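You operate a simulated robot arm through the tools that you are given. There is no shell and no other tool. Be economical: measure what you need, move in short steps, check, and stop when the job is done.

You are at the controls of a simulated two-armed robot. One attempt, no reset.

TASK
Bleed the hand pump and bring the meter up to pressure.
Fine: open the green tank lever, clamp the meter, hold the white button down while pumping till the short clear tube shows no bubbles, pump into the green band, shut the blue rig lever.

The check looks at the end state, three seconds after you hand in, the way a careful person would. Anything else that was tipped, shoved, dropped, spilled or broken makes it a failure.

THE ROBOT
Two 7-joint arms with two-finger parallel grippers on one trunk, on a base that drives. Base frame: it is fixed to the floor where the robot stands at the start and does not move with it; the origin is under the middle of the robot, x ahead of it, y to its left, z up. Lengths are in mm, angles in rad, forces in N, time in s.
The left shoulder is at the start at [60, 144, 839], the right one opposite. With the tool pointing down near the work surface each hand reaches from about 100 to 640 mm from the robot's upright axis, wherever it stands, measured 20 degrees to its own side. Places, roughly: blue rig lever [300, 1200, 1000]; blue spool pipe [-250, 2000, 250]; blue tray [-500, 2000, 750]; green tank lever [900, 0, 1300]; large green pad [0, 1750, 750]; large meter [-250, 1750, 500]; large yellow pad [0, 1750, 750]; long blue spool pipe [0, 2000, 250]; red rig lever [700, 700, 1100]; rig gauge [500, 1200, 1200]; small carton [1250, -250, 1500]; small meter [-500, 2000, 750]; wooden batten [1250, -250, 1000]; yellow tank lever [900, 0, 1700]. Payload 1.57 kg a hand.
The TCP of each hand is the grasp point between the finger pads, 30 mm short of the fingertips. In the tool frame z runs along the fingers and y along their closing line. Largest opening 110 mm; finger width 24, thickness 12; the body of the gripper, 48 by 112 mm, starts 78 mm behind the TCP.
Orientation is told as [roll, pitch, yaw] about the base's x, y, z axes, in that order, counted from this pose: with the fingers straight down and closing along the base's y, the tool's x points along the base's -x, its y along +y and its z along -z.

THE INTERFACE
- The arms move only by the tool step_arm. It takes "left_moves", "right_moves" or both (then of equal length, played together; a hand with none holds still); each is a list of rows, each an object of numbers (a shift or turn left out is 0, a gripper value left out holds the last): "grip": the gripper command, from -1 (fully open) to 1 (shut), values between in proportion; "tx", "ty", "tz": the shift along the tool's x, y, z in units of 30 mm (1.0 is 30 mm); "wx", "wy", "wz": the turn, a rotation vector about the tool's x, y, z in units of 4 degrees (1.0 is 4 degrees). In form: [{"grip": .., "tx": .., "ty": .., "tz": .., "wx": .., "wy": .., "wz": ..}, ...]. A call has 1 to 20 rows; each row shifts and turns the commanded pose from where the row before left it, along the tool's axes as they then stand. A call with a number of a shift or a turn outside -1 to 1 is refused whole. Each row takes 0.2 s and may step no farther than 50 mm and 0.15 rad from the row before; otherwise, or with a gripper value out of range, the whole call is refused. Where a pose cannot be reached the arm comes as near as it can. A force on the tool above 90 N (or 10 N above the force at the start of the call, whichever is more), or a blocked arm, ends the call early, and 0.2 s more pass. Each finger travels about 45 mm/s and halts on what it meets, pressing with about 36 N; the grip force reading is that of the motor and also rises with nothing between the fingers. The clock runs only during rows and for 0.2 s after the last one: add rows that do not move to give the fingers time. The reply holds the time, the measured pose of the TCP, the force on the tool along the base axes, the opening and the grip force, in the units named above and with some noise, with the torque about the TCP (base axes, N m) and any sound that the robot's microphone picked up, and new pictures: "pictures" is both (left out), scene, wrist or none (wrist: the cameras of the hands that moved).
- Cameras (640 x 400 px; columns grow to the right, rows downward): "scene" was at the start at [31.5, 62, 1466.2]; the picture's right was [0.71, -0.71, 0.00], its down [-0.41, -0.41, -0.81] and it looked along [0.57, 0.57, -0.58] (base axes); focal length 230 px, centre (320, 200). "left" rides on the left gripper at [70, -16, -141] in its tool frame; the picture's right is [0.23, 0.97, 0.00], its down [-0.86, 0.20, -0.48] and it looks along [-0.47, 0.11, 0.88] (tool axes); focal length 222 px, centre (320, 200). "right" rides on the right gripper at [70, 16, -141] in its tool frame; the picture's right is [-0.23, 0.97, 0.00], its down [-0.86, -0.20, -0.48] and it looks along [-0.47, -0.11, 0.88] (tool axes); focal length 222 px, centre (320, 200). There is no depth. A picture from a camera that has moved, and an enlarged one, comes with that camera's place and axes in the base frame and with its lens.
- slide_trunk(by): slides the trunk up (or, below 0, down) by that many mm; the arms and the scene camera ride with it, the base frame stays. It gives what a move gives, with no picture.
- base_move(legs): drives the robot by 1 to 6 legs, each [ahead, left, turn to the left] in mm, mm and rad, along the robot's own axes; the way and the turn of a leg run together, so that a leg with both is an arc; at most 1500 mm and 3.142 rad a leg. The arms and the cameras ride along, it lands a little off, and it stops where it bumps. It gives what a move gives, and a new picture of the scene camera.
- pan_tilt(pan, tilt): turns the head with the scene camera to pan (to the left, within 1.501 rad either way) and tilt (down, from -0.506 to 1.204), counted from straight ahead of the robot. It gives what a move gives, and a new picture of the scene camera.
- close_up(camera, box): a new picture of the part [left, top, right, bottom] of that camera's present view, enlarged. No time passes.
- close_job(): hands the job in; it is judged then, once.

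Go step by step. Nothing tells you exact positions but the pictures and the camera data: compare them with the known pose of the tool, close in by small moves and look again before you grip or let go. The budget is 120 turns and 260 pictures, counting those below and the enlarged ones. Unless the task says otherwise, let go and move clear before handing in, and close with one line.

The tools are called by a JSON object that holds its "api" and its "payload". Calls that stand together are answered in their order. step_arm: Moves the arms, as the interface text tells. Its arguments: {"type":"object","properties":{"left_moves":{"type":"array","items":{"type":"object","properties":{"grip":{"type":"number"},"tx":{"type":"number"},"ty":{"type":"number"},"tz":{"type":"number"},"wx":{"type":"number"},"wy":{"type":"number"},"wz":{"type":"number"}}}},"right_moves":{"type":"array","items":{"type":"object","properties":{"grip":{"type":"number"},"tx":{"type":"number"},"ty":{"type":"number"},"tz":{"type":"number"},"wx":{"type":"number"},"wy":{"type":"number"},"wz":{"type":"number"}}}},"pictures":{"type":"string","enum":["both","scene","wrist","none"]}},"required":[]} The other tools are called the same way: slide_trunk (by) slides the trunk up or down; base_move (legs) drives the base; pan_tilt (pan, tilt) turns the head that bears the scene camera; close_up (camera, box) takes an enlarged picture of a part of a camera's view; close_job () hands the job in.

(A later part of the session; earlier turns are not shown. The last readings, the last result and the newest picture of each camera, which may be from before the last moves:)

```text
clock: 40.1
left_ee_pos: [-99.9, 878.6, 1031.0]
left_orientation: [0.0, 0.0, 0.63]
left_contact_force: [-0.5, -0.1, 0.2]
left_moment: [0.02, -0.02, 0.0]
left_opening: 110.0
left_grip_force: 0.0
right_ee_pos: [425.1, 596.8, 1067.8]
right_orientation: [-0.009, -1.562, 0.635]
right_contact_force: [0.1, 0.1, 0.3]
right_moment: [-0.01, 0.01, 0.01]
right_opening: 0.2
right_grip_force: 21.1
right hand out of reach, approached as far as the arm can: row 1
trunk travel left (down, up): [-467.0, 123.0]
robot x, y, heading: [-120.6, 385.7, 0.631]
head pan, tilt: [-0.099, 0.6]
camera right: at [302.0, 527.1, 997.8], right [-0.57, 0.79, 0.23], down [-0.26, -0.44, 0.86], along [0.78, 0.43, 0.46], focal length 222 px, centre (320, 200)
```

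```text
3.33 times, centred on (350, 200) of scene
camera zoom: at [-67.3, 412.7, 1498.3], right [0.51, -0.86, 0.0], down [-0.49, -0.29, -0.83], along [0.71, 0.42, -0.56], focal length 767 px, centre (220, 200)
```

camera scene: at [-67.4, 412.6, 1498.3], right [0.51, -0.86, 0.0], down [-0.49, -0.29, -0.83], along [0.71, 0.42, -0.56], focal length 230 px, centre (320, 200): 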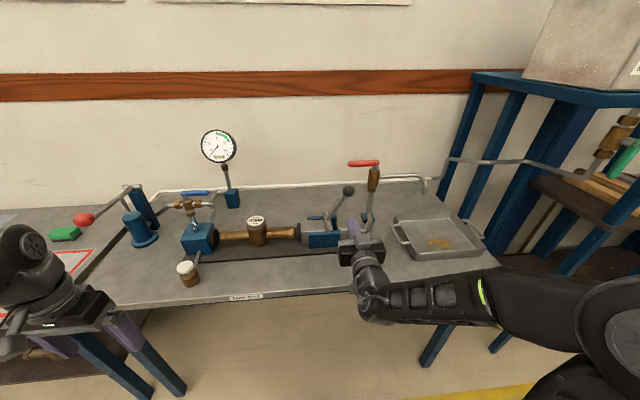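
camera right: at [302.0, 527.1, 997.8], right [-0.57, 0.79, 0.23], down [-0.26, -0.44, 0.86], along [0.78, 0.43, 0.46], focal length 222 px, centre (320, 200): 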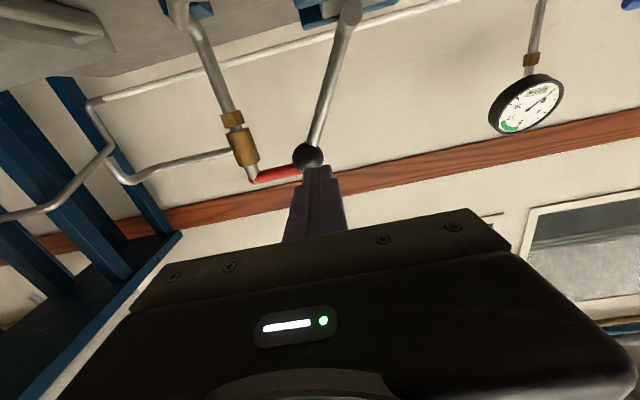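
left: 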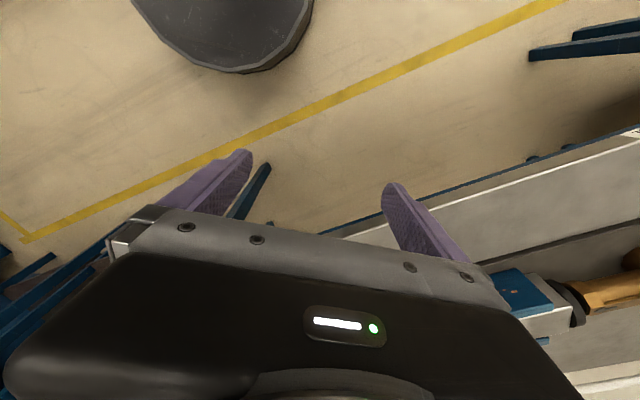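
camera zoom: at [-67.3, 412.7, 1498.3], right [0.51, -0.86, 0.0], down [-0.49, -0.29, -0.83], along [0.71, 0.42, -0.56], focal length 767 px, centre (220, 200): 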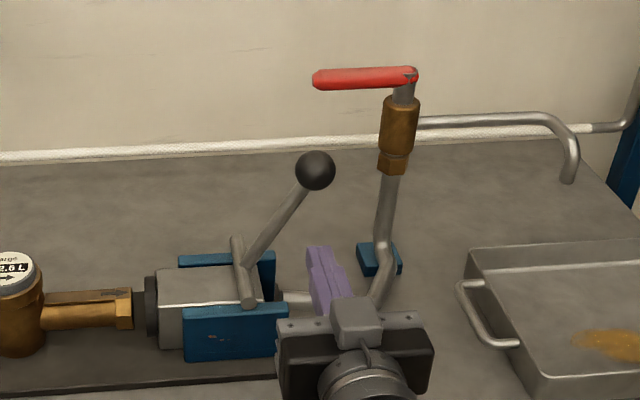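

Forward steps work; I alternate small right and down shifts with forward motion.

{"api": "step_arm", "payload": {"right_moves": [{"tz": 0.7}, {"ty": -0.4}, {"ty": -0.4}, {"tx": 0.4}, {"ty": -0.3, "tx": 0.4}, {}], "pictures": "none"}}

{"api": "close_up", "payload": {"camera": "scene", "box": [270, 140, 430, 260]}}

```text
clock: 41.5
left_ee_pos: [-99.6, 878.5, 1029.5]
left_orientation: [0.001, -0.001, 0.631]
left_contact_force: [-0.5, 1.1, 0.6]
left_moment: [-0.02, -0.01, 0.0]
left_opening: 109.9
left_grip_force: 0.1
right_ee_pos: [424.0, 609.1, 1041.1]
right_orientation: [-0.206, -1.532, 0.844]
right_contact_force: [-0.3, 0.6, -0.1]
right_moment: [0.01, -0.02, 0.03]
right_opening: 0.0
right_grip_force: 21.3
right hand out of reach, approached as far as the arm can: row 1, 2, 3, 4, 5
trunk travel left (down, up): [-467.0, 123.0]
robot x, y, heading: [-119.7, 384.8, 0.628]
head pan, tilt: [-0.099, 0.6]
```

```text
3.33 times, centred on (350, 200) of scene
camera zoom: at [-67.2, 412.8, 1498.3], right [0.51, -0.86, 0.0], down [-0.49, -0.29, -0.83], along [0.71, 0.42, -0.56], focal length 767 px, centre (220, 200)
```

zoom: 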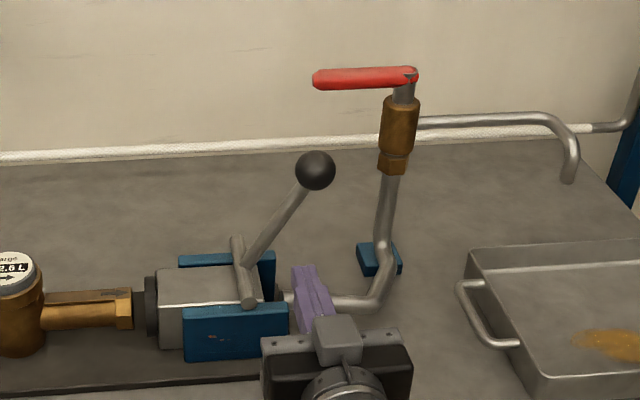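

Pointing forward this low is at the wrist's limit. I will instead turn the right hand to point down, open it, and grip the ball knob from above.

{"api": "step_arm", "payload": {"right_moves": [{"tx": -1}, {"tx": -1}, {"wy": 1}, {"wy": 1}, {"wy": 1}, {"wy": 1}, {"wy": 1}, {"wy": 1}, {"wy": 1}, {"wy": 1}, {"wy": 1}, {"wy": 1}, {"wy": 1}, {"wy": 1}, {"wy": 1}, {"wy": 1}, {"wy": 1}, {"wy": 1}, {"wy": 1}, {"wy": 1}], "pictures": "scene"}}

```text
clock: 45.7
left_ee_pos: [-100.0, 878.7, 1028.9]
left_orientation: [0.0, -0.001, 0.631]
left_contact_force: [-0.5, 0.1, 0.2]
left_moment: [-0.01, -0.01, 0.02]
left_opening: 110.1
left_grip_force: 0.0
right_ee_pos: [424.3, 608.6, 1099.2]
right_orientation: [-0.001, -0.307, 0.63]
right_contact_force: [0.5, 0.7, -0.4]
right_moment: [0.02, 0.01, -0.02]
right_opening: 0.0
right_grip_force: 21.1
trunk travel left (down, up): [-467.0, 123.0]
robot x, y, heading: [-119.7, 385.0, 0.634]
head pan, tilt: [-0.099, 0.6]
camera scene: at [-66.9, 413.0, 1498.2], right [0.51, -0.86, 0.0], down [-0.49, -0.29, -0.82], along [0.71, 0.42, -0.57], focal length 230 px, centre (320, 200)
```

scene: 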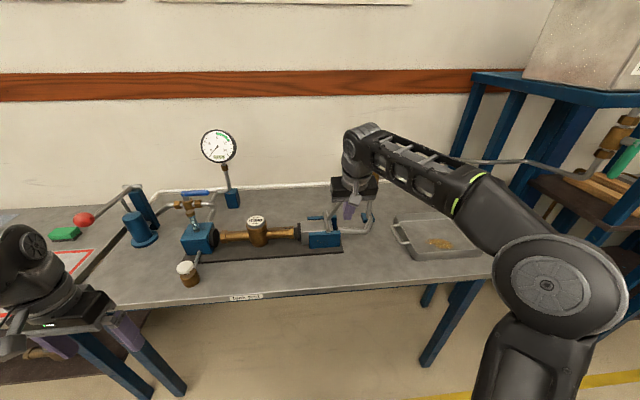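

The hand is tilted 17° from vertical, which keeps it clear of the red handle. I open to about 60 mm, line up with the knob and come partway.

{"api": "step_arm", "payload": {"right_moves": [{"grip": -0.1, "ty": -0.87}, {"tx": -0.7}, {"tx": -0.7}, {"tx": -0.5, "tz": 0.2}, {}, {}], "pictures": "both"}}

{"api": "close_up", "payload": {"camera": "scene", "box": [270, 140, 430, 260]}}

```text
clock: 47.1
left_ee_pos: [-100.6, 878.7, 1029.7]
left_orientation: [0.002, 0.001, 0.63]
left_contact_force: [0.3, 0.6, -0.2]
left_moment: [0.0, -0.01, -0.02]
left_opening: 110.0
left_grip_force: 0.1
right_ee_pos: [484.0, 619.4, 1112.0]
right_orientation: [0.0, -0.306, 0.628]
right_contact_force: [-0.7, 0.5, 0.0]
right_moment: [0.0, -0.03, -0.01]
right_opening: 60.5
right_grip_force: 0.1
trunk travel left (down, up): [-467.0, 123.0]
robot x, y, heading: [-119.5, 385.2, 0.635]
head pan, tilt: [-0.099, 0.6]
camera scene: at [-67.1, 412.8, 1498.3], right [0.51, -0.86, 0.0], down [-0.49, -0.29, -0.82], along [0.71, 0.42, -0.57], focal length 230 px, centre (320, 200)
camera right: at [386.4, 569.3, 1224.4], right [-0.4, 0.91, 0.07], down [0.66, 0.23, 0.71], along [0.64, 0.33, -0.7], focal length 222 px, centre (320, 200)
```

scene: 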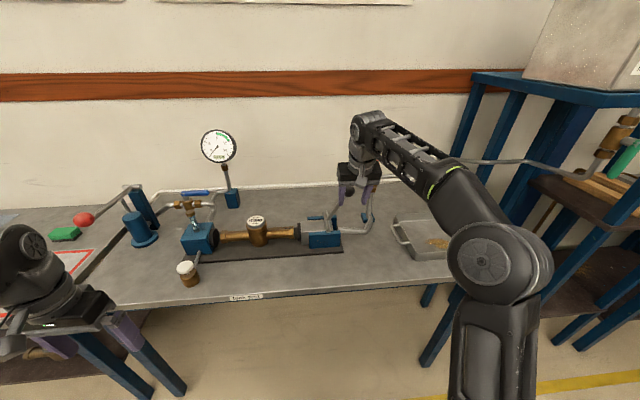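
right: 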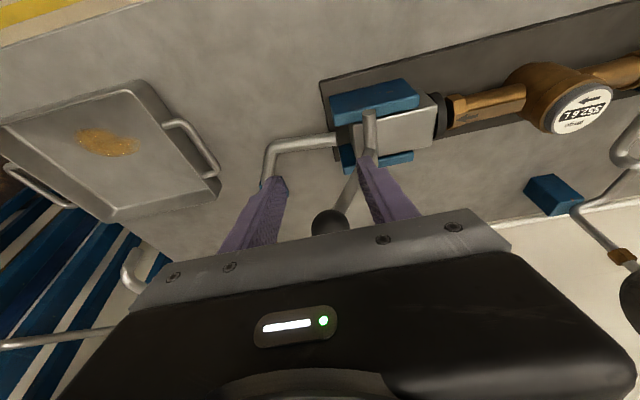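

```text
3.33 times, centred on (350, 200) of scene
camera zoom: at [-67.1, 412.8, 1498.3], right [0.51, -0.86, 0.0], down [-0.49, -0.29, -0.82], along [0.71, 0.42, -0.57], focal length 767 px, centre (220, 200)
```

zoom: 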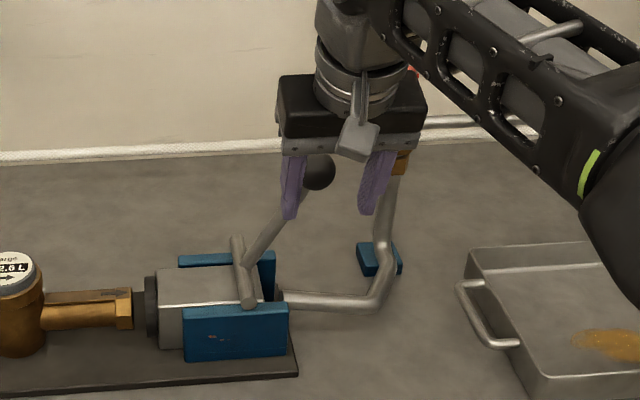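

The knob lies between the open fingers, still about 60 mm ahead. I move in and close on it.

{"api": "step_arm", "payload": {"right_moves": [{"tx": -0.7, "tz": 0.18}, {"tx": -0.7, "tz": 0.18}, {"tx": -0.63, "tz": 0.18}, {}], "pictures": "wrist"}}

{"api": "close_up", "payload": {"camera": "scene", "box": [300, 140, 420, 240]}}

```text
clock: 48.1
left_ee_pos: [-100.6, 879.4, 1029.9]
left_orientation: [0.0, 0.001, 0.628]
left_contact_force: [-0.4, -0.6, 0.7]
left_moment: [0.02, 0.01, 0.0]
left_opening: 110.2
left_grip_force: 0.1
right_ee_pos: [501.3, 632.7, 1113.6]
right_orientation: [0.001, -0.308, 0.628]
right_contact_force: [-0.2, -0.8, -1.1]
right_moment: [0.02, 0.01, -0.02]
right_opening: 60.4
right_grip_force: 0.0
right hand out of reach, approached as far as the arm can: row 2, 3
trunk travel left (down, up): [-467.0, 123.0]
robot x, y, heading: [-119.6, 387.3, 0.637]
head pan, tilt: [-0.099, 0.6]
camera right: at [403.7, 581.7, 1225.5], right [-0.4, 0.91, 0.07], down [0.66, 0.23, 0.71], along [0.64, 0.33, -0.7], focal length 222 px, centre (320, 200)
```

right: 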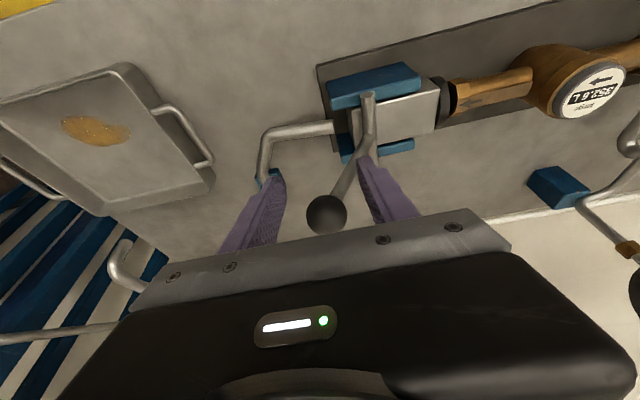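

```text
4.00 times, centred on (360, 190) of scene
camera zoom: at [-67.1, 412.7, 1498.3], right [0.51, -0.86, 0.0], down [-0.49, -0.29, -0.83], along [0.71, 0.42, -0.56], focal length 920 px, centre (160, 240)
```

zoom: 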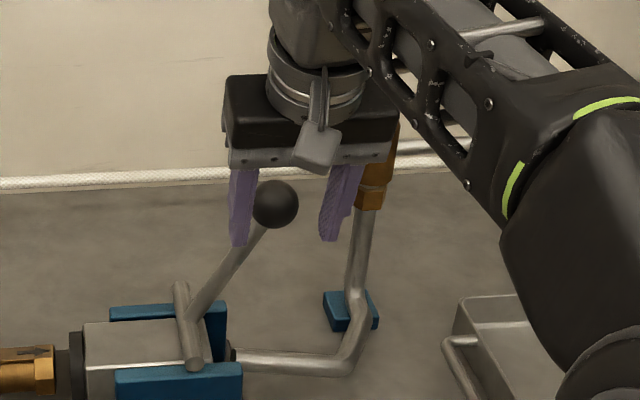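

The arm is at its reach limit about 42 mm short. I retract slightly and drive forward.

{"api": "step_arm", "payload": {"right_moves": [{"tx": 0.8}, {"tx": 0.6}, {}], "pictures": "none"}}

{"api": "base_move", "payload": {"legs": [[80, 0, 0]]}}

{"api": "close_up", "payload": {"camera": "right", "box": [160, 60, 480, 260]}}

```text
clock: 48.9
left_ee_pos: [-99.9, 878.8, 1029.5]
left_orientation: [0.0, -0.001, 0.63]
left_contact_force: [0.5, -0.3, -0.1]
left_moment: [0.03, 0.01, 0.01]
left_opening: 110.0
left_grip_force: 0.2
right_ee_pos: [468.5, 608.2, 1099.8]
right_orientation: [0.0, -0.306, 0.629]
right_contact_force: [-0.7, -0.7, -0.7]
right_moment: [0.03, -0.02, 0.04]
right_opening: 60.5
right_grip_force: 0.1
trunk travel left (down, up): [-467.0, 123.0]
robot x, y, heading: [-119.3, 384.4, 0.636]
head pan, tilt: [-0.099, 0.6]
```

```text
clock: 50.0
left_ee_pos: [-35.6, 924.4, 1028.5]
left_orientation: [0.0, 0.001, 0.629]
left_contact_force: [0.6, 0.1, -0.5]
left_moment: [-0.03, 0.01, 0.02]
left_opening: 110.1
left_grip_force: 0.1
right_ee_pos: [533.6, 654.7, 1099.8]
right_orientation: [0.001, -0.306, 0.628]
right_contact_force: [1.3, -0.3, 0.1]
right_moment: [-0.03, 0.04, -0.01]
right_opening: 60.8
right_grip_force: 0.1
trunk travel left (down, up): [-467.0, 123.0]
robot x, y, heading: [-54.2, 430.4, 0.628]
head pan, tilt: [-0.099, 0.6]
camera scene: at [-2.1, 460.3, 1498.2], right [0.51, -0.86, 0.0], down [-0.49, -0.29, -0.82], along [0.71, 0.42, -0.57], focal length 230 px, centre (320, 200)
```

scene: 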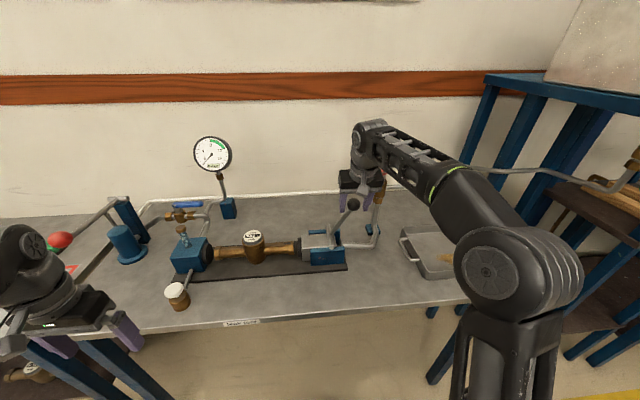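

```text
2.00 times, centred on (320, 160) of right
camera zoom: at [436.6, 604.7, 1211.7], right [-0.4, 0.92, 0.07], down [0.66, 0.23, 0.71], along [0.64, 0.33, -0.7], focal length 444 px, centre (320, 280)
```

zoom: 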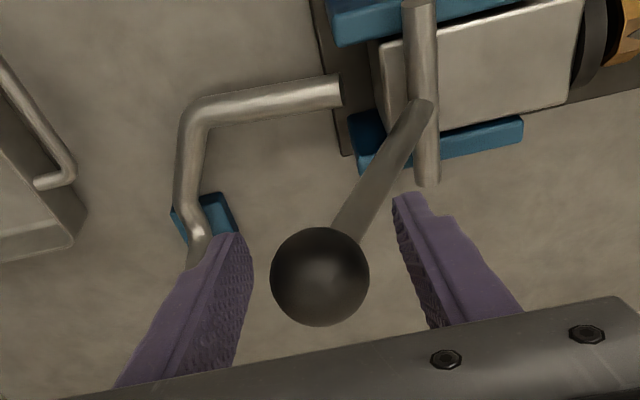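

The ball is at about (541, 660, 1096), right between the fingers. I make a small alignment and grip it.

{"api": "step_arm", "payload": {"right_moves": [{"tx": -0.27, "tz": -0.33}, {"grip": 1}, {"grip": 1}, {"grip": 1}, {"grip": 1}], "pictures": "none"}}

{"api": "close_up", "payload": {"camera": "right", "box": [160, 60, 480, 260]}}

```text
clock: 51.2
left_ee_pos: [-36.8, 924.0, 1030.2]
left_orientation: [0.0, -0.001, 0.63]
left_contact_force: [0.1, -0.4, -0.2]
left_moment: [-0.01, 0.0, 0.03]
left_opening: 109.9
left_grip_force: 0.1
right_ee_pos: [537.3, 655.5, 1112.8]
right_orientation: [-0.001, -0.307, 0.628]
right_contact_force: [6.6, -4.9, 4.9]
right_moment: [-0.3, -0.19, -0.23]
right_opening: 38.6
right_grip_force: 38.9
trunk travel left (down, up): [-467.0, 123.0]
robot x, y, heading: [-53.1, 430.5, 0.627]
head pan, tilt: [-0.099, 0.6]
```

```text
2.00 times, centred on (320, 160) of right
camera zoom: at [439.9, 605.5, 1224.7], right [-0.4, 0.92, 0.07], down [0.66, 0.23, 0.71], along [0.64, 0.33, -0.7], focal length 444 px, centre (320, 280)
```

zoom: 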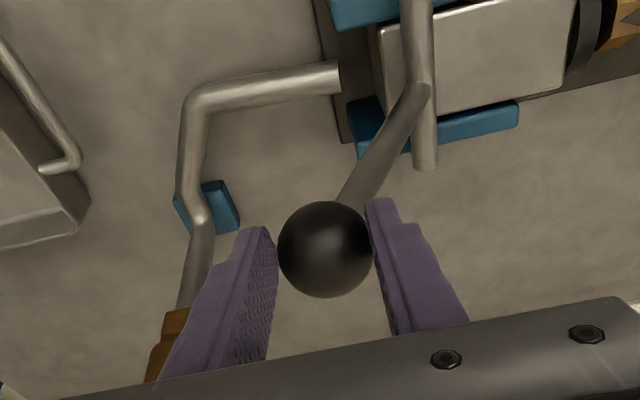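

The ball is gripped. I swing the lever left along its arc by about 20° and watch the jaw.

{"api": "step_arm", "payload": {"right_moves": [{"ty": 0.32, "tx": -0.056, "tz": -0.178}, {"ty": 0.32, "tx": -0.056, "tz": -0.178}, {"ty": 0.34, "tx": -0.037, "tz": -0.118}, {"ty": 0.34, "tx": -0.037, "tz": -0.118}, {}], "pictures": "wrist"}}

{"api": "close_up", "payload": {"camera": "scene", "box": [230, 180, 390, 280]}}

```text
clock: 52.4
left_ee_pos: [-37.2, 925.8, 1030.9]
left_orientation: [0.002, 0.0, 0.63]
left_contact_force: [-0.1, -0.2, -0.2]
left_moment: [0.0, 0.03, 0.02]
left_opening: 110.1
left_grip_force: 0.0
right_ee_pos: [509.2, 691.3, 1132.6]
right_orientation: [0.004, -0.312, 0.63]
right_contact_force: [2.8, 4.2, 17.9]
right_moment: [0.8, -0.01, -0.47]
right_opening: 35.9
right_grip_force: 42.5
trunk travel left (down, up): [-467.0, 123.0]
robot x, y, heading: [-56.6, 430.6, 0.632]
head pan, tilt: [-0.099, 0.6]
camera right: at [412.7, 639.7, 1244.5], right [-0.4, 0.91, 0.07], down [0.66, 0.23, 0.72], along [0.64, 0.33, -0.69], focal length 222 px, centre (320, 200)
```

right: 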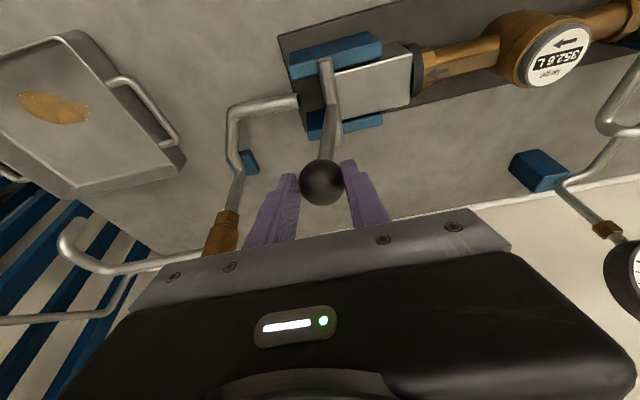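

```text
4.00 times, centred on (310, 230) of scene
camera zoom: at [-4.8, 459.2, 1498.5], right [0.51, -0.86, 0.0], down [-0.49, -0.29, -0.83], along [0.71, 0.42, -0.56], focal length 920 px, centre (360, 80)
```

zoom: 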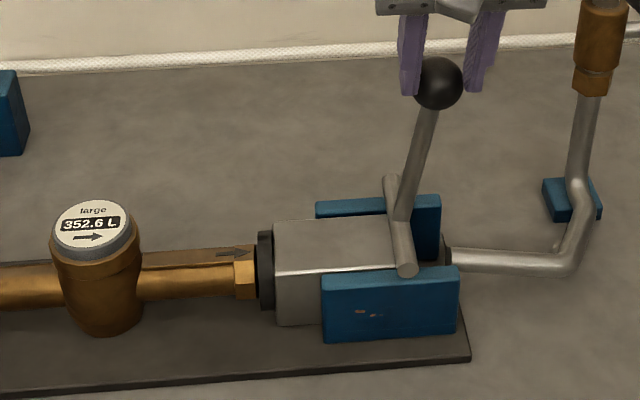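

The jaw is advancing onto the meter, so left is the clamping direction. I continue the arc, slightly lower.

{"api": "step_arm", "payload": {"right_moves": [{"ty": 0.36, "tz": 0.08}, {"ty": 0.36, "tz": 0.08}, {"ty": 0.36, "tx": 0.02, "tz": 0.06}, {"ty": 0.36, "tx": 0.02, "tz": 0.06}, {}], "pictures": "wrist"}}

{"api": "close_up", "payload": {"camera": "scene", "box": [180, 160, 380, 285]}}

```text
clock: 53.6
left_ee_pos: [-40.3, 922.5, 1030.8]
left_orientation: [0.001, -0.004, 0.629]
left_contact_force: [0.3, -0.1, 0.0]
left_moment: [-0.02, 0.02, 0.01]
left_opening: 109.9
left_grip_force: 0.1
right_ee_pos: [484.2, 724.6, 1130.5]
right_orientation: [0.007, -0.321, 0.626]
right_contact_force: [-8.6, -8.8, 52.0]
right_moment: [-0.42, -0.82, 0.67]
right_opening: 37.4
right_grip_force: 43.1
trunk travel left (down, up): [-467.0, 123.0]
robot x, y, heading: [-52.8, 430.0, 0.63]
head pan, tilt: [-0.099, 0.6]
camera right: at [386.3, 671.2, 1241.5], right [-0.4, 0.91, 0.08], down [0.65, 0.22, 0.72], along [0.64, 0.34, -0.69], focal length 222 px, centre (320, 200)
```

right: 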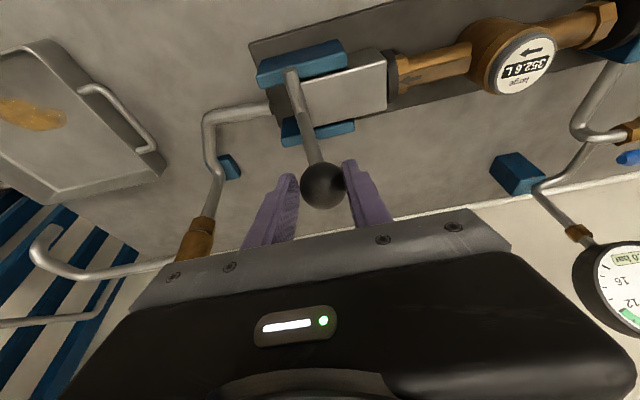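

```text
3.20 times, centred on (280, 222) of scene
camera zoom: at [-9.8, 455.5, 1498.7], right [0.51, -0.86, 0.0], down [-0.48, -0.28, -0.83], along [0.71, 0.42, -0.56], focal length 736 px, centre (448, 128)
```

zoom: 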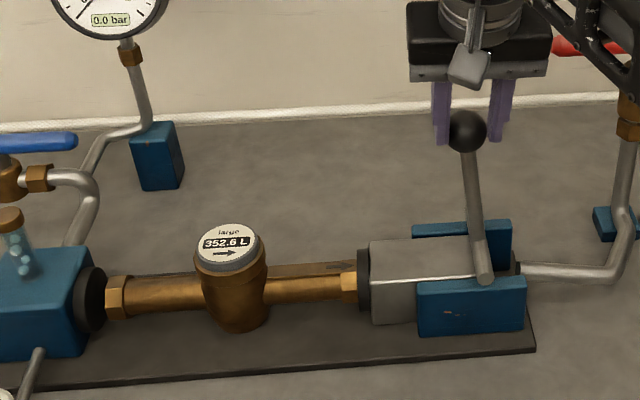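

The upward reaction means the ball's arc is higher than I modelled. I relieve it upward slightly, then continue left.

{"api": "step_arm", "payload": {"right_moves": [{"tx": -0.08, "tz": -0.27}, {"ty": 0.36}, {"ty": 0.36}, {}], "pictures": "none"}}

{"api": "close_up", "payload": {"camera": "scene", "box": [180, 160, 380, 285]}}

```text
clock: 54.6
left_ee_pos: [-37.9, 924.3, 1029.6]
left_orientation: [-0.002, -0.002, 0.631]
left_contact_force: [0.3, -0.1, -0.7]
left_moment: [0.01, -0.01, -0.02]
left_opening: 110.0
left_grip_force: 0.0
right_ee_pos: [472.4, 740.4, 1129.5]
right_orientation: [0.001, -0.308, 0.628]
right_contact_force: [-7.4, -7.9, 12.5]
right_moment: [-0.05, -0.75, 0.29]
right_opening: 36.6
right_grip_force: 42.7
trunk travel left (down, up): [-467.0, 123.0]
robot x, y, heading: [-53.6, 431.7, 0.631]
head pan, tilt: [-0.099, 0.6]
```

```text
3.20 times, centred on (280, 222) of scene
camera zoom: at [-5.9, 457.6, 1498.2], right [0.51, -0.86, 0.0], down [-0.49, -0.29, -0.83], along [0.71, 0.42, -0.56], focal length 736 px, centre (448, 128)
```

zoom: 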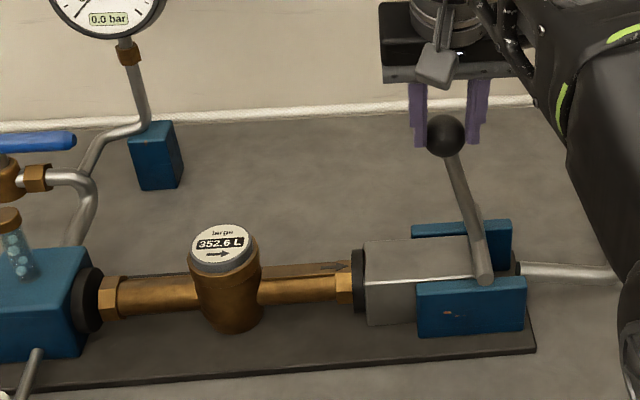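

The lever is past vertical and the meter is sliding home against the left seal. I keep going.

{"api": "step_arm", "payload": {"right_moves": [{"ty": 0.35, "tx": 0.03, "tz": 0.1}, {"ty": 0.34, "tx": 0.04, "tz": 0.14}, {"ty": 0.33, "tx": 0.05, "tz": 0.17}, {"ty": 0.32, "tx": 0.06, "tz": 0.18}, {}], "pictures": "none"}}

{"api": "close_up", "payload": {"camera": "scene", "box": [180, 160, 380, 285]}}

```text
clock: 55.8
left_ee_pos: [-41.2, 920.7, 1032.2]
left_orientation: [0.001, -0.006, 0.63]
left_contact_force: [-0.4, -0.2, 0.6]
left_moment: [0.0, -0.03, -0.02]
left_opening: 110.1
left_grip_force: 0.1
right_ee_pos: [449.7, 766.6, 1126.8]
right_orientation: [0.007, -0.335, 0.618]
right_contact_force: [-7.3, -23.2, 75.5]
right_moment: [-0.19, -0.9, 0.7]
right_opening: 0.0
right_grip_force: 21.5
trunk travel left (down, up): [-467.0, 123.0]
robot x, y, heading: [-55.5, 430.3, 0.63]
head pan, tilt: [-0.099, 0.6]
```

```text
3.20 times, centred on (280, 222) of scene
camera zoom: at [-10.9, 451.1, 1499.2], right [0.51, -0.86, 0.0], down [-0.48, -0.28, -0.83], along [0.71, 0.42, -0.56], focal length 736 px, centre (448, 128)
```

zoom: 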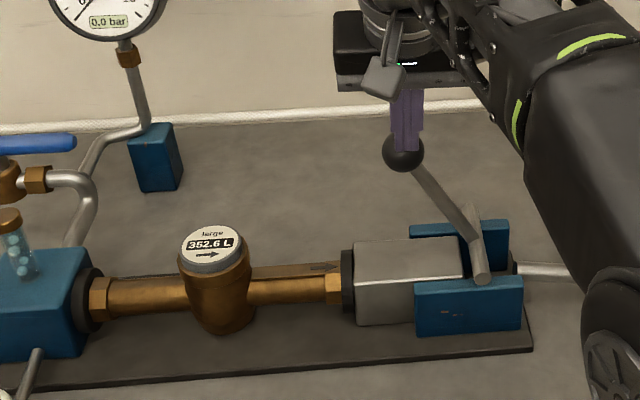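

The fingers slipped off the ball and now rest on top of it, with the lever about 40° past vertical. I lift slightly and look before pushing with closed fingertips.

{"api": "step_arm", "payload": {"right_moves": [{"tx": -0.2, "tz": -0.6}, {"tx": -0.2, "tz": -0.6}, {}], "pictures": "wrist"}}

{"api": "close_up", "payload": {"camera": "scene", "box": [180, 160, 380, 285]}}

```text
clock: 56.6
left_ee_pos: [-41.6, 919.6, 1033.3]
left_orientation: [0.001, -0.007, 0.631]
left_contact_force: [-0.5, 0.5, -0.7]
left_moment: [0.03, -0.01, 0.01]
left_opening: 109.8
left_grip_force: 0.1
right_ee_pos: [450.2, 765.6, 1126.7]
right_orientation: [0.012, -0.334, 0.618]
right_contact_force: [-3.0, -28.0, 75.8]
right_moment: [-0.06, -0.83, -0.12]
right_opening: 0.0
right_grip_force: 21.1
right hand out of reach, approached as far as the arm can: row 1, 2
trunk travel left (down, up): [-467.0, 123.0]
robot x, y, heading: [-55.4, 428.7, 0.63]
head pan, tilt: [-0.099, 0.6]
camera right: at [351.5, 713.5, 1236.8], right [-0.39, 0.92, 0.09], down [0.65, 0.21, 0.73], along [0.65, 0.34, -0.68], focal length 222 px, centre (320, 200)
```

right: 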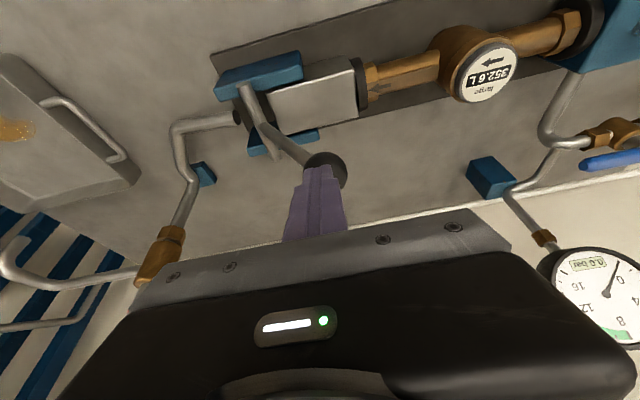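

```text
3.20 times, centred on (280, 222) of scene
camera zoom: at [-10.3, 450.6, 1498.8], right [0.51, -0.86, 0.0], down [-0.48, -0.28, -0.83], along [0.71, 0.42, -0.56], focal length 736 px, centre (448, 128)
```

zoom: 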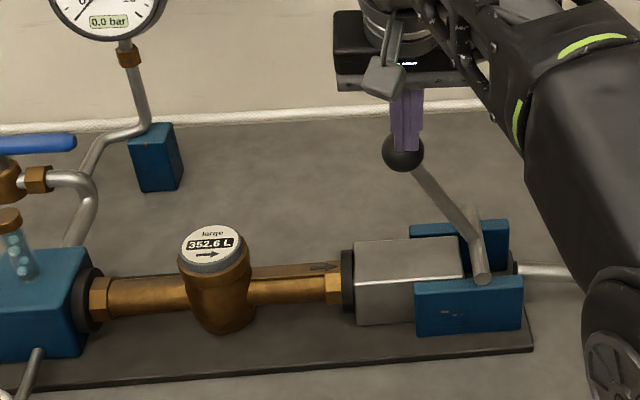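

The arm is at its reach limit upward, so I raise the trunk to lift the hand off.

{"api": "slide_trunk", "payload": {"by": 60}}

{"api": "close_up", "payload": {"camera": "right", "box": [160, 40, 480, 240]}}

{"api": "close_up", "payload": {"camera": "scene", "box": [180, 180, 380, 305]}}

```text
clock: 57.6
left_ee_pos: [-36.6, 926.0, 1089.5]
left_orientation: [-0.001, 0.0, 0.628]
left_contact_force: [-1.4, 0.7, -0.5]
left_moment: [0.01, -0.01, -0.02]
left_opening: 110.0
left_grip_force: 0.0
right_ee_pos: [451.9, 774.2, 1169.8]
right_orientation: [0.001, -0.303, 0.629]
right_contact_force: [-0.4, 0.5, -0.5]
right_moment: [-0.05, -0.06, 0.0]
right_opening: 0.2
right_grip_force: 21.2
trunk travel left (down, up): [-527.0, 63.0]
robot x, y, heading: [-54.7, 431.4, 0.63]
head pan, tilt: [-0.099, 0.6]
```

```text
2.00 times, centred on (320, 140) of right
camera zoom: at [354.7, 724.2, 1283.6], right [-0.4, 0.91, 0.07], down [0.66, 0.23, 0.71], along [0.64, 0.33, -0.7], focal length 444 px, centre (320, 320)
```

zoom: 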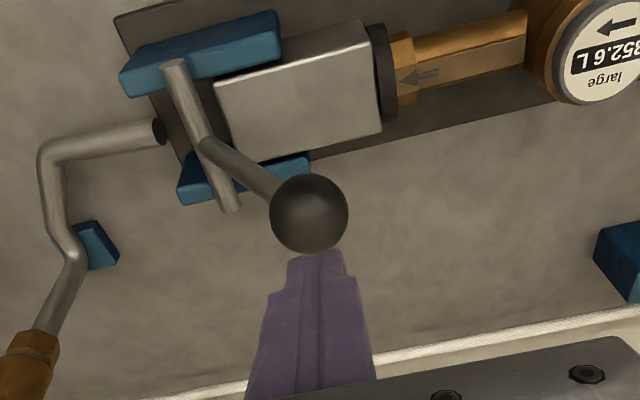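

```text
3.20 times, centred on (280, 242) of scene
camera zoom: at [-3.6, 459.7, 1558.1], right [0.51, -0.86, 0.0], down [-0.49, -0.29, -0.82], along [0.71, 0.42, -0.57], focal length 736 px, centre (448, 64)
```

zoom: 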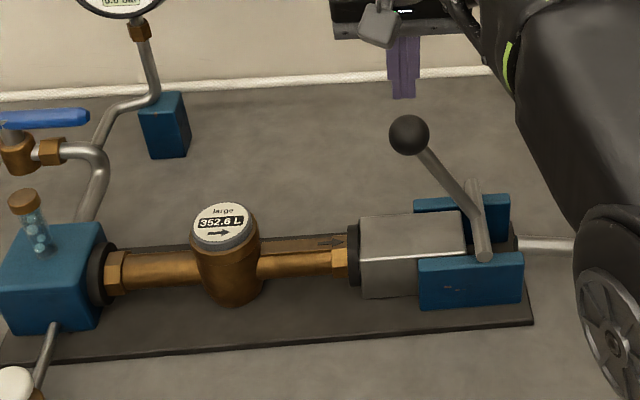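

The lever now stands 35° left, mirroring its 35° right start. I check that both seals meet the meter.

{"api": "close_up", "payload": {"camera": "scene", "box": [190, 230, 310, 290]}}

{"api": "close_up", "payload": {"camera": "right", "box": [300, 0, 640, 200]}}

```text
5.33 times, centred on (250, 260) of scene
camera zoom: at [-3.6, 459.7, 1558.1], right [0.51, -0.86, 0.0], down [-0.49, -0.29, -0.82], along [0.71, 0.42, -0.57], focal length 1227 px, centre (693, -120)
```

zoom: 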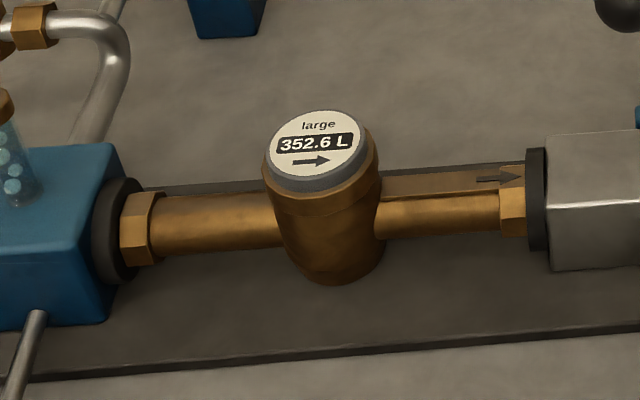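

```text
1.88 times, centred on (470, 100) of right
camera zoom: at [354.7, 724.2, 1283.6], right [-0.4, 0.91, 0.07], down [0.66, 0.23, 0.71], along [0.64, 0.33, -0.7], focal length 418 px, centre (38, 388)
```

zoom: 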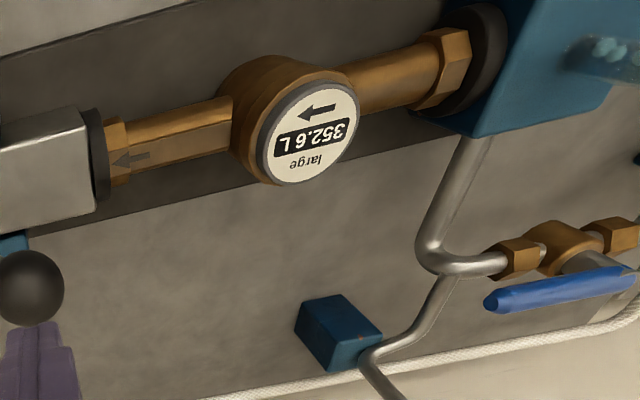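

Both seals are seated and the clamp is over-centre. I retract the right hand, set it vertical, and drive left to face the button and pump ball.

{"api": "step_arm", "payload": {"right_moves": [{"tx": 1, "tz": -0.4}, {"tx": 1, "tz": -0.4}, {"tx": 1, "tz": -0.3}, {"wy": 1, "tx": 0.8}, {"wy": 1}, {"wy": 1}, {"wy": 1}, {"wy": 0.4}, {}], "pictures": "none"}}

{"api": "base_move", "payload": {"legs": [[0, 400, 0]]}}

{"api": "pan_tilt", "payload": {"pan": 0.2, "tilt": 0.75}}

```text
clock: 59.6
left_ee_pos: [-36.4, 925.2, 1088.8]
left_orientation: [0.0, 0.001, 0.63]
left_contact_force: [0.4, 0.0, 0.4]
left_moment: [-0.01, -0.02, -0.01]
left_opening: 110.0
left_grip_force: 0.0
right_ee_pos: [356.2, 703.5, 1169.0]
right_orientation: [0.001, -0.168, 0.629]
right_contact_force: [-0.3, -0.1, 0.3]
right_moment: [0.01, 0.01, -0.03]
right_opening: 0.0
right_grip_force: 21.6
right hand out of reach, approached as far as the arm can: row 6, 7
trunk travel left (down, up): [-527.0, 63.0]
robot x, y, heading: [-54.2, 432.9, 0.626]
head pan, tilt: [-0.099, 0.6]
```

```text
clock: 62.1
left_ee_pos: [-272.5, 1247.5, 1089.2]
left_orientation: [-0.002, 0.001, 0.632]
left_contact_force: [-0.5, 0.3, -0.7]
left_moment: [-0.03, -0.01, 0.0]
left_opening: 110.0
left_grip_force: 0.1
right_ee_pos: [121.2, 1026.9, 1169.8]
right_orientation: [-0.001, -0.167, 0.629]
right_contact_force: [0.2, -0.2, -0.3]
right_moment: [-0.02, -0.01, -0.03]
right_opening: 0.0
right_grip_force: 21.6
trunk travel left (down, up): [-527.0, 63.0]
robot x, y, heading: [-288.0, 755.4, 0.641]
head pan, tilt: [-0.099, 0.6]
camera scene: at [-239.3, 781.9, 1558.3], right [0.51, -0.86, 0.0], down [-0.49, -0.29, -0.83], along [0.71, 0.42, -0.56], focal length 230 px, centre (320, 200)
```

scene: 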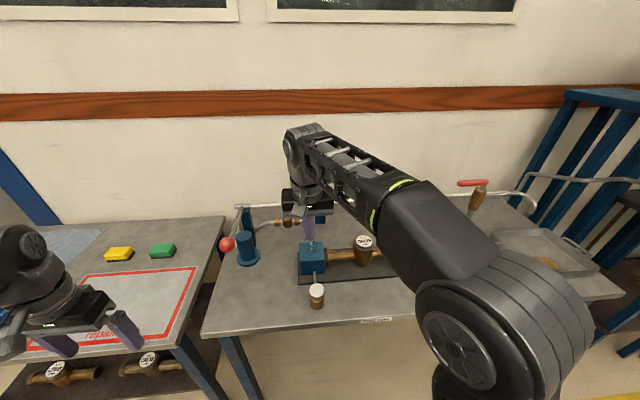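

```text
clock: 62.9
left_ee_pos: [-273.3, 1246.7, 1089.9]
left_orientation: [0.001, 0.001, 0.632]
left_contact_force: [1.0, 0.2, 1.0]
left_moment: [-0.01, -0.02, 0.02]
left_opening: 110.0
left_grip_force: 0.1
right_ee_pos: [121.1, 1026.3, 1169.5]
right_orientation: [0.0, -0.166, 0.629]
right_contact_force: [0.2, -0.7, -0.2]
right_moment: [0.01, -0.02, 0.02]
right_opening: 0.0
right_grip_force: 21.9
trunk travel left (down, up): [-527.0, 63.0]
robot x, y, heading: [-292.0, 751.8, 0.635]
head pan, tilt: [0.201, 0.75]
camera scene: at [-259.1, 797.6, 1545.4], right [0.74, -0.67, 0.0], down [-0.46, -0.5, -0.73], along [0.49, 0.54, -0.68], focal length 230 px, centre (320, 200)
```

scene: 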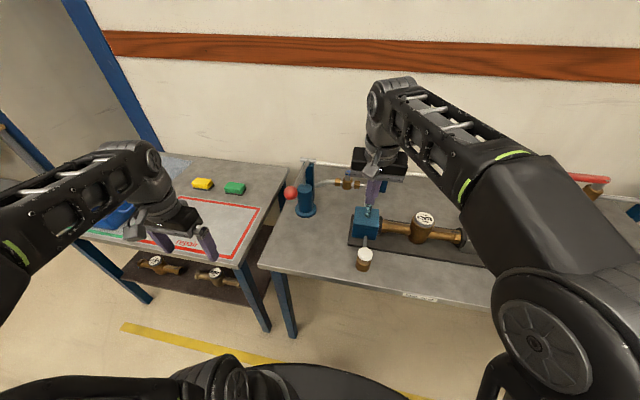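

The robot is now in front of the button and pump. I tilt the right hand to lean right, so it won't hide the clear tube, and bring it above the white button.

{"api": "step_arm", "payload": {"right_moves": [{"wy": 1}, {"wy": 1}, {"wy": 0.4}, {"wx": -1}, {"wx": -1}, {"wx": -1}, {"wx": -1}, {"wx": -1}, {"wx": -1}, {"wx": -1}, {"tx": 0.64, "ty": -0.5}, {"tz": 0.8}, {"tz": 0.8}, {}], "pictures": "both"}}

```text
clock: 65.9
left_ee_pos: [-271.8, 1246.4, 1090.1]
left_orientation: [0.001, 0.0, 0.63]
left_contact_force: [0.1, -0.6, 1.0]
left_moment: [-0.03, 0.02, 0.03]
left_opening: 110.0
left_grip_force: 0.1
right_ee_pos: [104.7, 1023.6, 1119.6]
right_orientation: [0.488, -0.139, 0.629]
right_contact_force: [-0.7, -0.4, -0.8]
right_moment: [-0.02, 0.03, 0.0]
right_opening: 0.0
right_grip_force: 21.0
right hand out of reach, approached as far as the arm can: row 1, 2
trunk travel left (down, up): [-527.0, 63.0]
robot x, y, heading: [-289.1, 754.4, 0.633]
head pan, tilt: [0.201, 0.75]
camera scene: at [-259.1, 797.6, 1545.4], right [0.74, -0.67, 0.0], down [-0.46, -0.5, -0.73], along [0.49, 0.54, -0.68], focal length 230 px, centre (320, 200)
camera right: at [65.7, 930.9, 1238.6], right [-0.38, 0.79, 0.49], down [0.88, 0.15, 0.44], along [0.28, 0.6, -0.75], focal length 222 px, centre (320, 200)
```

scene: 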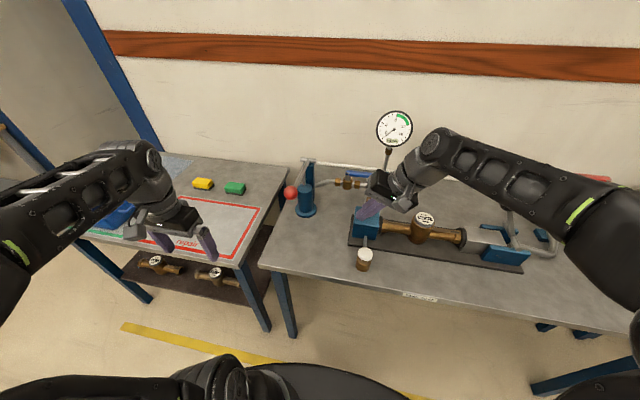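
right: 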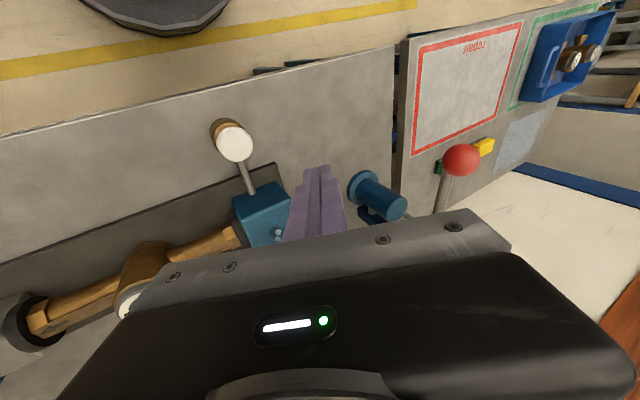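

The button estimates agree on about (120, 1003, 942). I lower the fingertips to some 35 mm above it and recheck.

{"api": "step_arm", "payload": {"right_moves": [{"ty": -0.64, "tz": 0.69, "tx": 0.12}, {"ty": -0.64, "tz": 0.69, "tx": 0.12}, {"ty": -0.64, "tz": 0.7, "tx": 0.12}, {"ty": -0.64, "tz": 0.7, "tx": 0.12}, {}], "pictures": "both"}}

{"api": "close_up", "payload": {"camera": "scene", "box": [310, 170, 430, 290]}}

```text
clock: 67.1
left_ee_pos: [-272.0, 1246.3, 1089.5]
left_orientation: [0.0, -0.001, 0.631]
left_contact_force: [-0.7, -0.1, 0.6]
left_moment: [0.03, -0.02, -0.01]
left_opening: 110.2
left_grip_force: 0.0
right_ee_pos: [121.2, 1002.9, 1007.0]
right_orientation: [0.488, -0.139, 0.63]
right_contact_force: [0.0, 0.1, 0.1]
right_moment: [-0.03, 0.0, 0.0]
right_opening: 0.0
right_grip_force: 21.4
trunk travel left (down, up): [-527.0, 63.0]
robot x, y, heading: [-289.4, 751.6, 0.63]
head pan, tilt: [0.201, 0.75]
camera scene: at [-259.3, 797.5, 1545.4], right [0.74, -0.67, 0.0], down [-0.46, -0.5, -0.73], along [0.49, 0.54, -0.68], focal length 230 px, centre (320, 200)
camera right: at [82.2, 909.2, 1127.3], right [-0.38, 0.79, 0.49], down [0.88, 0.15, 0.44], along [0.28, 0.6, -0.75], focal length 222 px, centre (320, 200)
```

scene: 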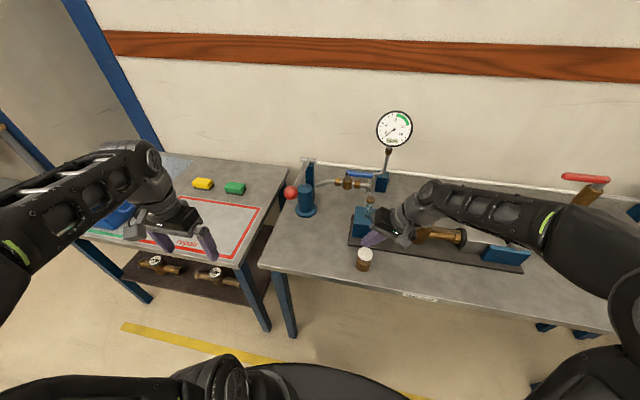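
right: 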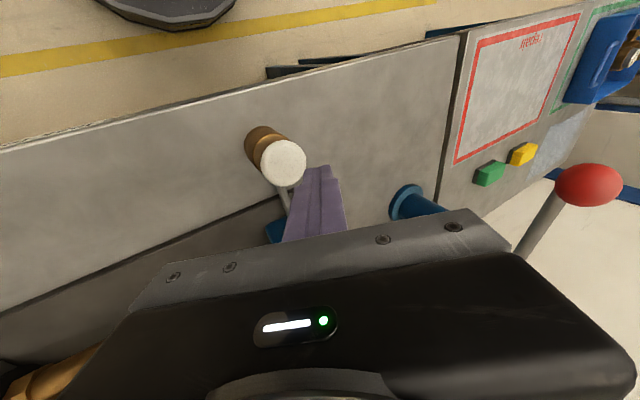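

```text
3.33 times, centred on (370, 230) of scene
camera zoom: at [-259.3, 797.5, 1545.4], right [0.74, -0.67, 0.0], down [-0.46, -0.5, -0.73], along [0.49, 0.54, -0.68], focal length 767 px, centre (153, 100)
```

zoom: 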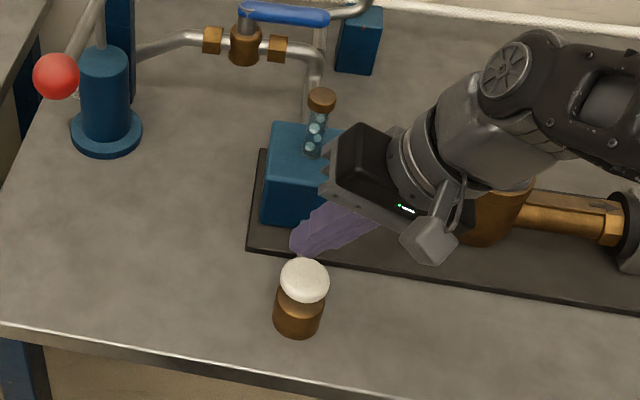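

The clear tube (bubbles visible) and gauge are both in view and the fingertip is right over the button. I lower toward contact.

{"api": "step_arm", "payload": {"right_moves": [{"ty": -0.235, "tz": 0.44, "tx": 0.065}, {"ty": -0.235, "tz": 0.44, "tx": 0.065}, {}], "pictures": "none"}}

{"api": "close_up", "payload": {"camera": "scene", "box": [340, 190, 400, 280]}}

{"api": "close_up", "payload": {"camera": "right", "box": [200, 90, 400, 240]}}

```text
clock: 67.9
left_ee_pos: [-272.8, 1247.1, 1090.5]
left_orientation: [0.001, 0.001, 0.632]
left_contact_force: [-0.4, 0.4, -0.6]
left_moment: [-0.01, 0.02, -0.02]
left_opening: 110.0
left_grip_force: 0.1
right_ee_pos: [122.9, 1000.8, 975.0]
right_orientation: [0.49, -0.141, 0.629]
right_contact_force: [0.5, -0.7, -0.1]
right_moment: [-0.04, 0.02, 0.05]
right_opening: 0.0
right_grip_force: 21.5
trunk travel left (down, up): [-527.0, 63.0]
robot x, y, heading: [-290.5, 753.4, 0.628]
head pan, tilt: [0.201, 0.75]
```

```text
4.44 times, centred on (370, 235) of scene
camera zoom: at [-259.2, 797.5, 1545.4], right [0.74, -0.67, 0.0], down [-0.46, -0.5, -0.73], along [0.49, 0.54, -0.68], focal length 1022 px, centre (98, 44)
```

zoom: 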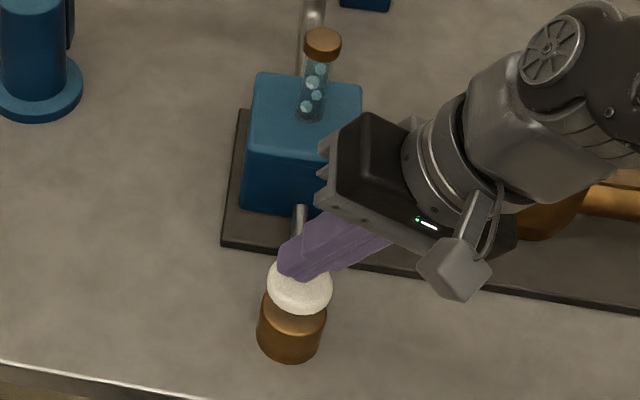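

```text
2.67 times, centred on (300, 165) of right
camera zoom: at [83.5, 907.6, 1096.2], right [-0.38, 0.79, 0.49], down [0.88, 0.15, 0.44], along [0.28, 0.6, -0.75], focal length 592 px, centre (373, 293)
```

zoom: 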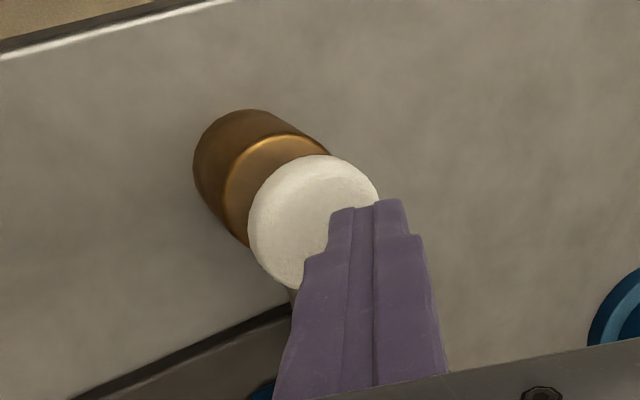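

The fingertip is just above the button cap. I press down in small steps, watching the force.

{"api": "step_arm", "payload": {"right_moves": [{"ty": -0.08, "tz": 0.15, "tx": 0.05}, {"ty": -0.08, "tz": 0.15, "tx": 0.05}, {}], "pictures": "none"}}

{"api": "close_up", "payload": {"camera": "right", "box": [200, 90, 400, 240]}}

{"api": "close_up", "payload": {"camera": "scene", "box": [340, 190, 400, 280]}}

```text
clock: 68.7
left_ee_pos: [-271.9, 1246.8, 1089.8]
left_orientation: [-0.001, -0.001, 0.631]
left_contact_force: [0.5, -0.8, -0.1]
left_moment: [-0.01, 0.0, 0.04]
left_opening: 109.8
left_grip_force: 0.0
right_ee_pos: [121.2, 1001.4, 966.3]
right_orientation: [0.489, -0.142, 0.628]
right_contact_force: [1.8, 0.3, 1.4]
right_moment: [0.04, -0.02, 0.03]
right_opening: 0.0
right_grip_force: 21.4
trunk travel left (down, up): [-527.0, 63.0]
robot x, y, heading: [-292.1, 752.5, 0.626]
head pan, tilt: [0.201, 0.75]
```

```text
2.67 times, centred on (300, 165) of right
camera zoom: at [81.9, 907.2, 1086.0], right [-0.38, 0.79, 0.49], down [0.88, 0.15, 0.45], along [0.28, 0.6, -0.75], focal length 592 px, centre (373, 293)
```

zoom: 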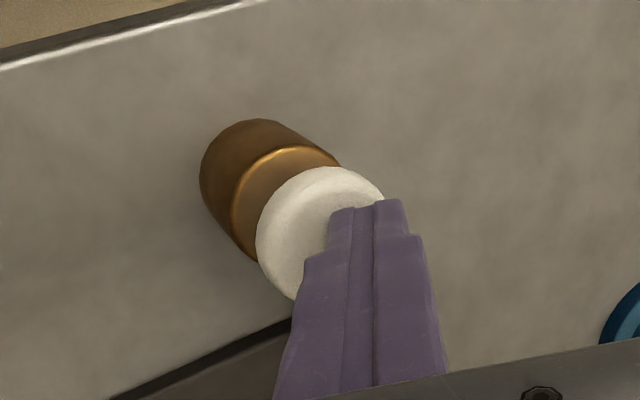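

```text
4.44 times, centred on (370, 235) of scene
camera zoom: at [-259.0, 797.5, 1545.4], right [0.74, -0.67, 0.0], down [-0.46, -0.5, -0.73], along [0.49, 0.54, -0.68], focal length 1022 px, centre (98, 44)
```

zoom: 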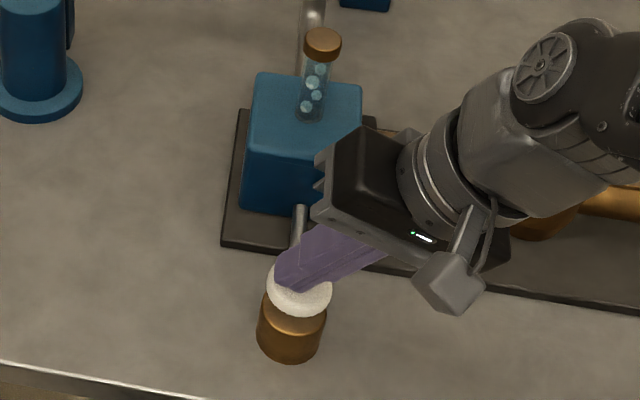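

Contact is just beginning. I press another few millimetres.

{"api": "step_arm", "payload": {"right_moves": [{"ty": -0.12, "tz": 0.13, "tx": 0.05}, {"ty": -0.04, "tz": 0.08, "tx": 0.02}, {}], "pictures": "none"}}

{"api": "close_up", "payload": {"camera": "right", "box": [200, 90, 400, 240]}}

```text
clock: 69.5
left_ee_pos: [-272.2, 1247.7, 1088.8]
left_orientation: [-0.001, 0.001, 0.631]
left_contact_force: [0.2, -0.4, 0.2]
left_moment: [0.01, 0.01, 0.0]
left_opening: 110.0
left_grip_force: 0.1
right_ee_pos: [120.9, 998.9, 958.0]
right_orientation: [0.488, -0.141, 0.627]
right_contact_force: [-1.2, 0.3, 3.1]
right_moment: [0.02, 0.08, 0.01]
right_opening: 0.0
right_grip_force: 21.0
trunk travel left (down, up): [-527.0, 63.0]
robot x, y, heading: [-288.3, 754.1, 0.627]
head pan, tilt: [0.201, 0.75]
heard: click
```

```text
2.67 times, centred on (300, 165) of right
camera zoom: at [82.0, 906.7, 1077.8], right [-0.38, 0.79, 0.48], down [0.88, 0.15, 0.44], along [0.28, 0.6, -0.75], focal length 592 px, centre (373, 293)
```

zoom: 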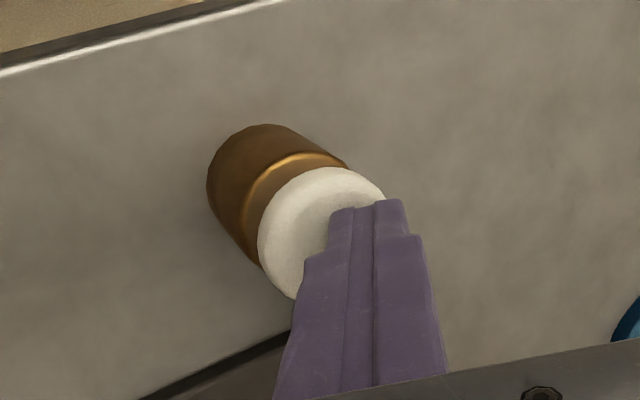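

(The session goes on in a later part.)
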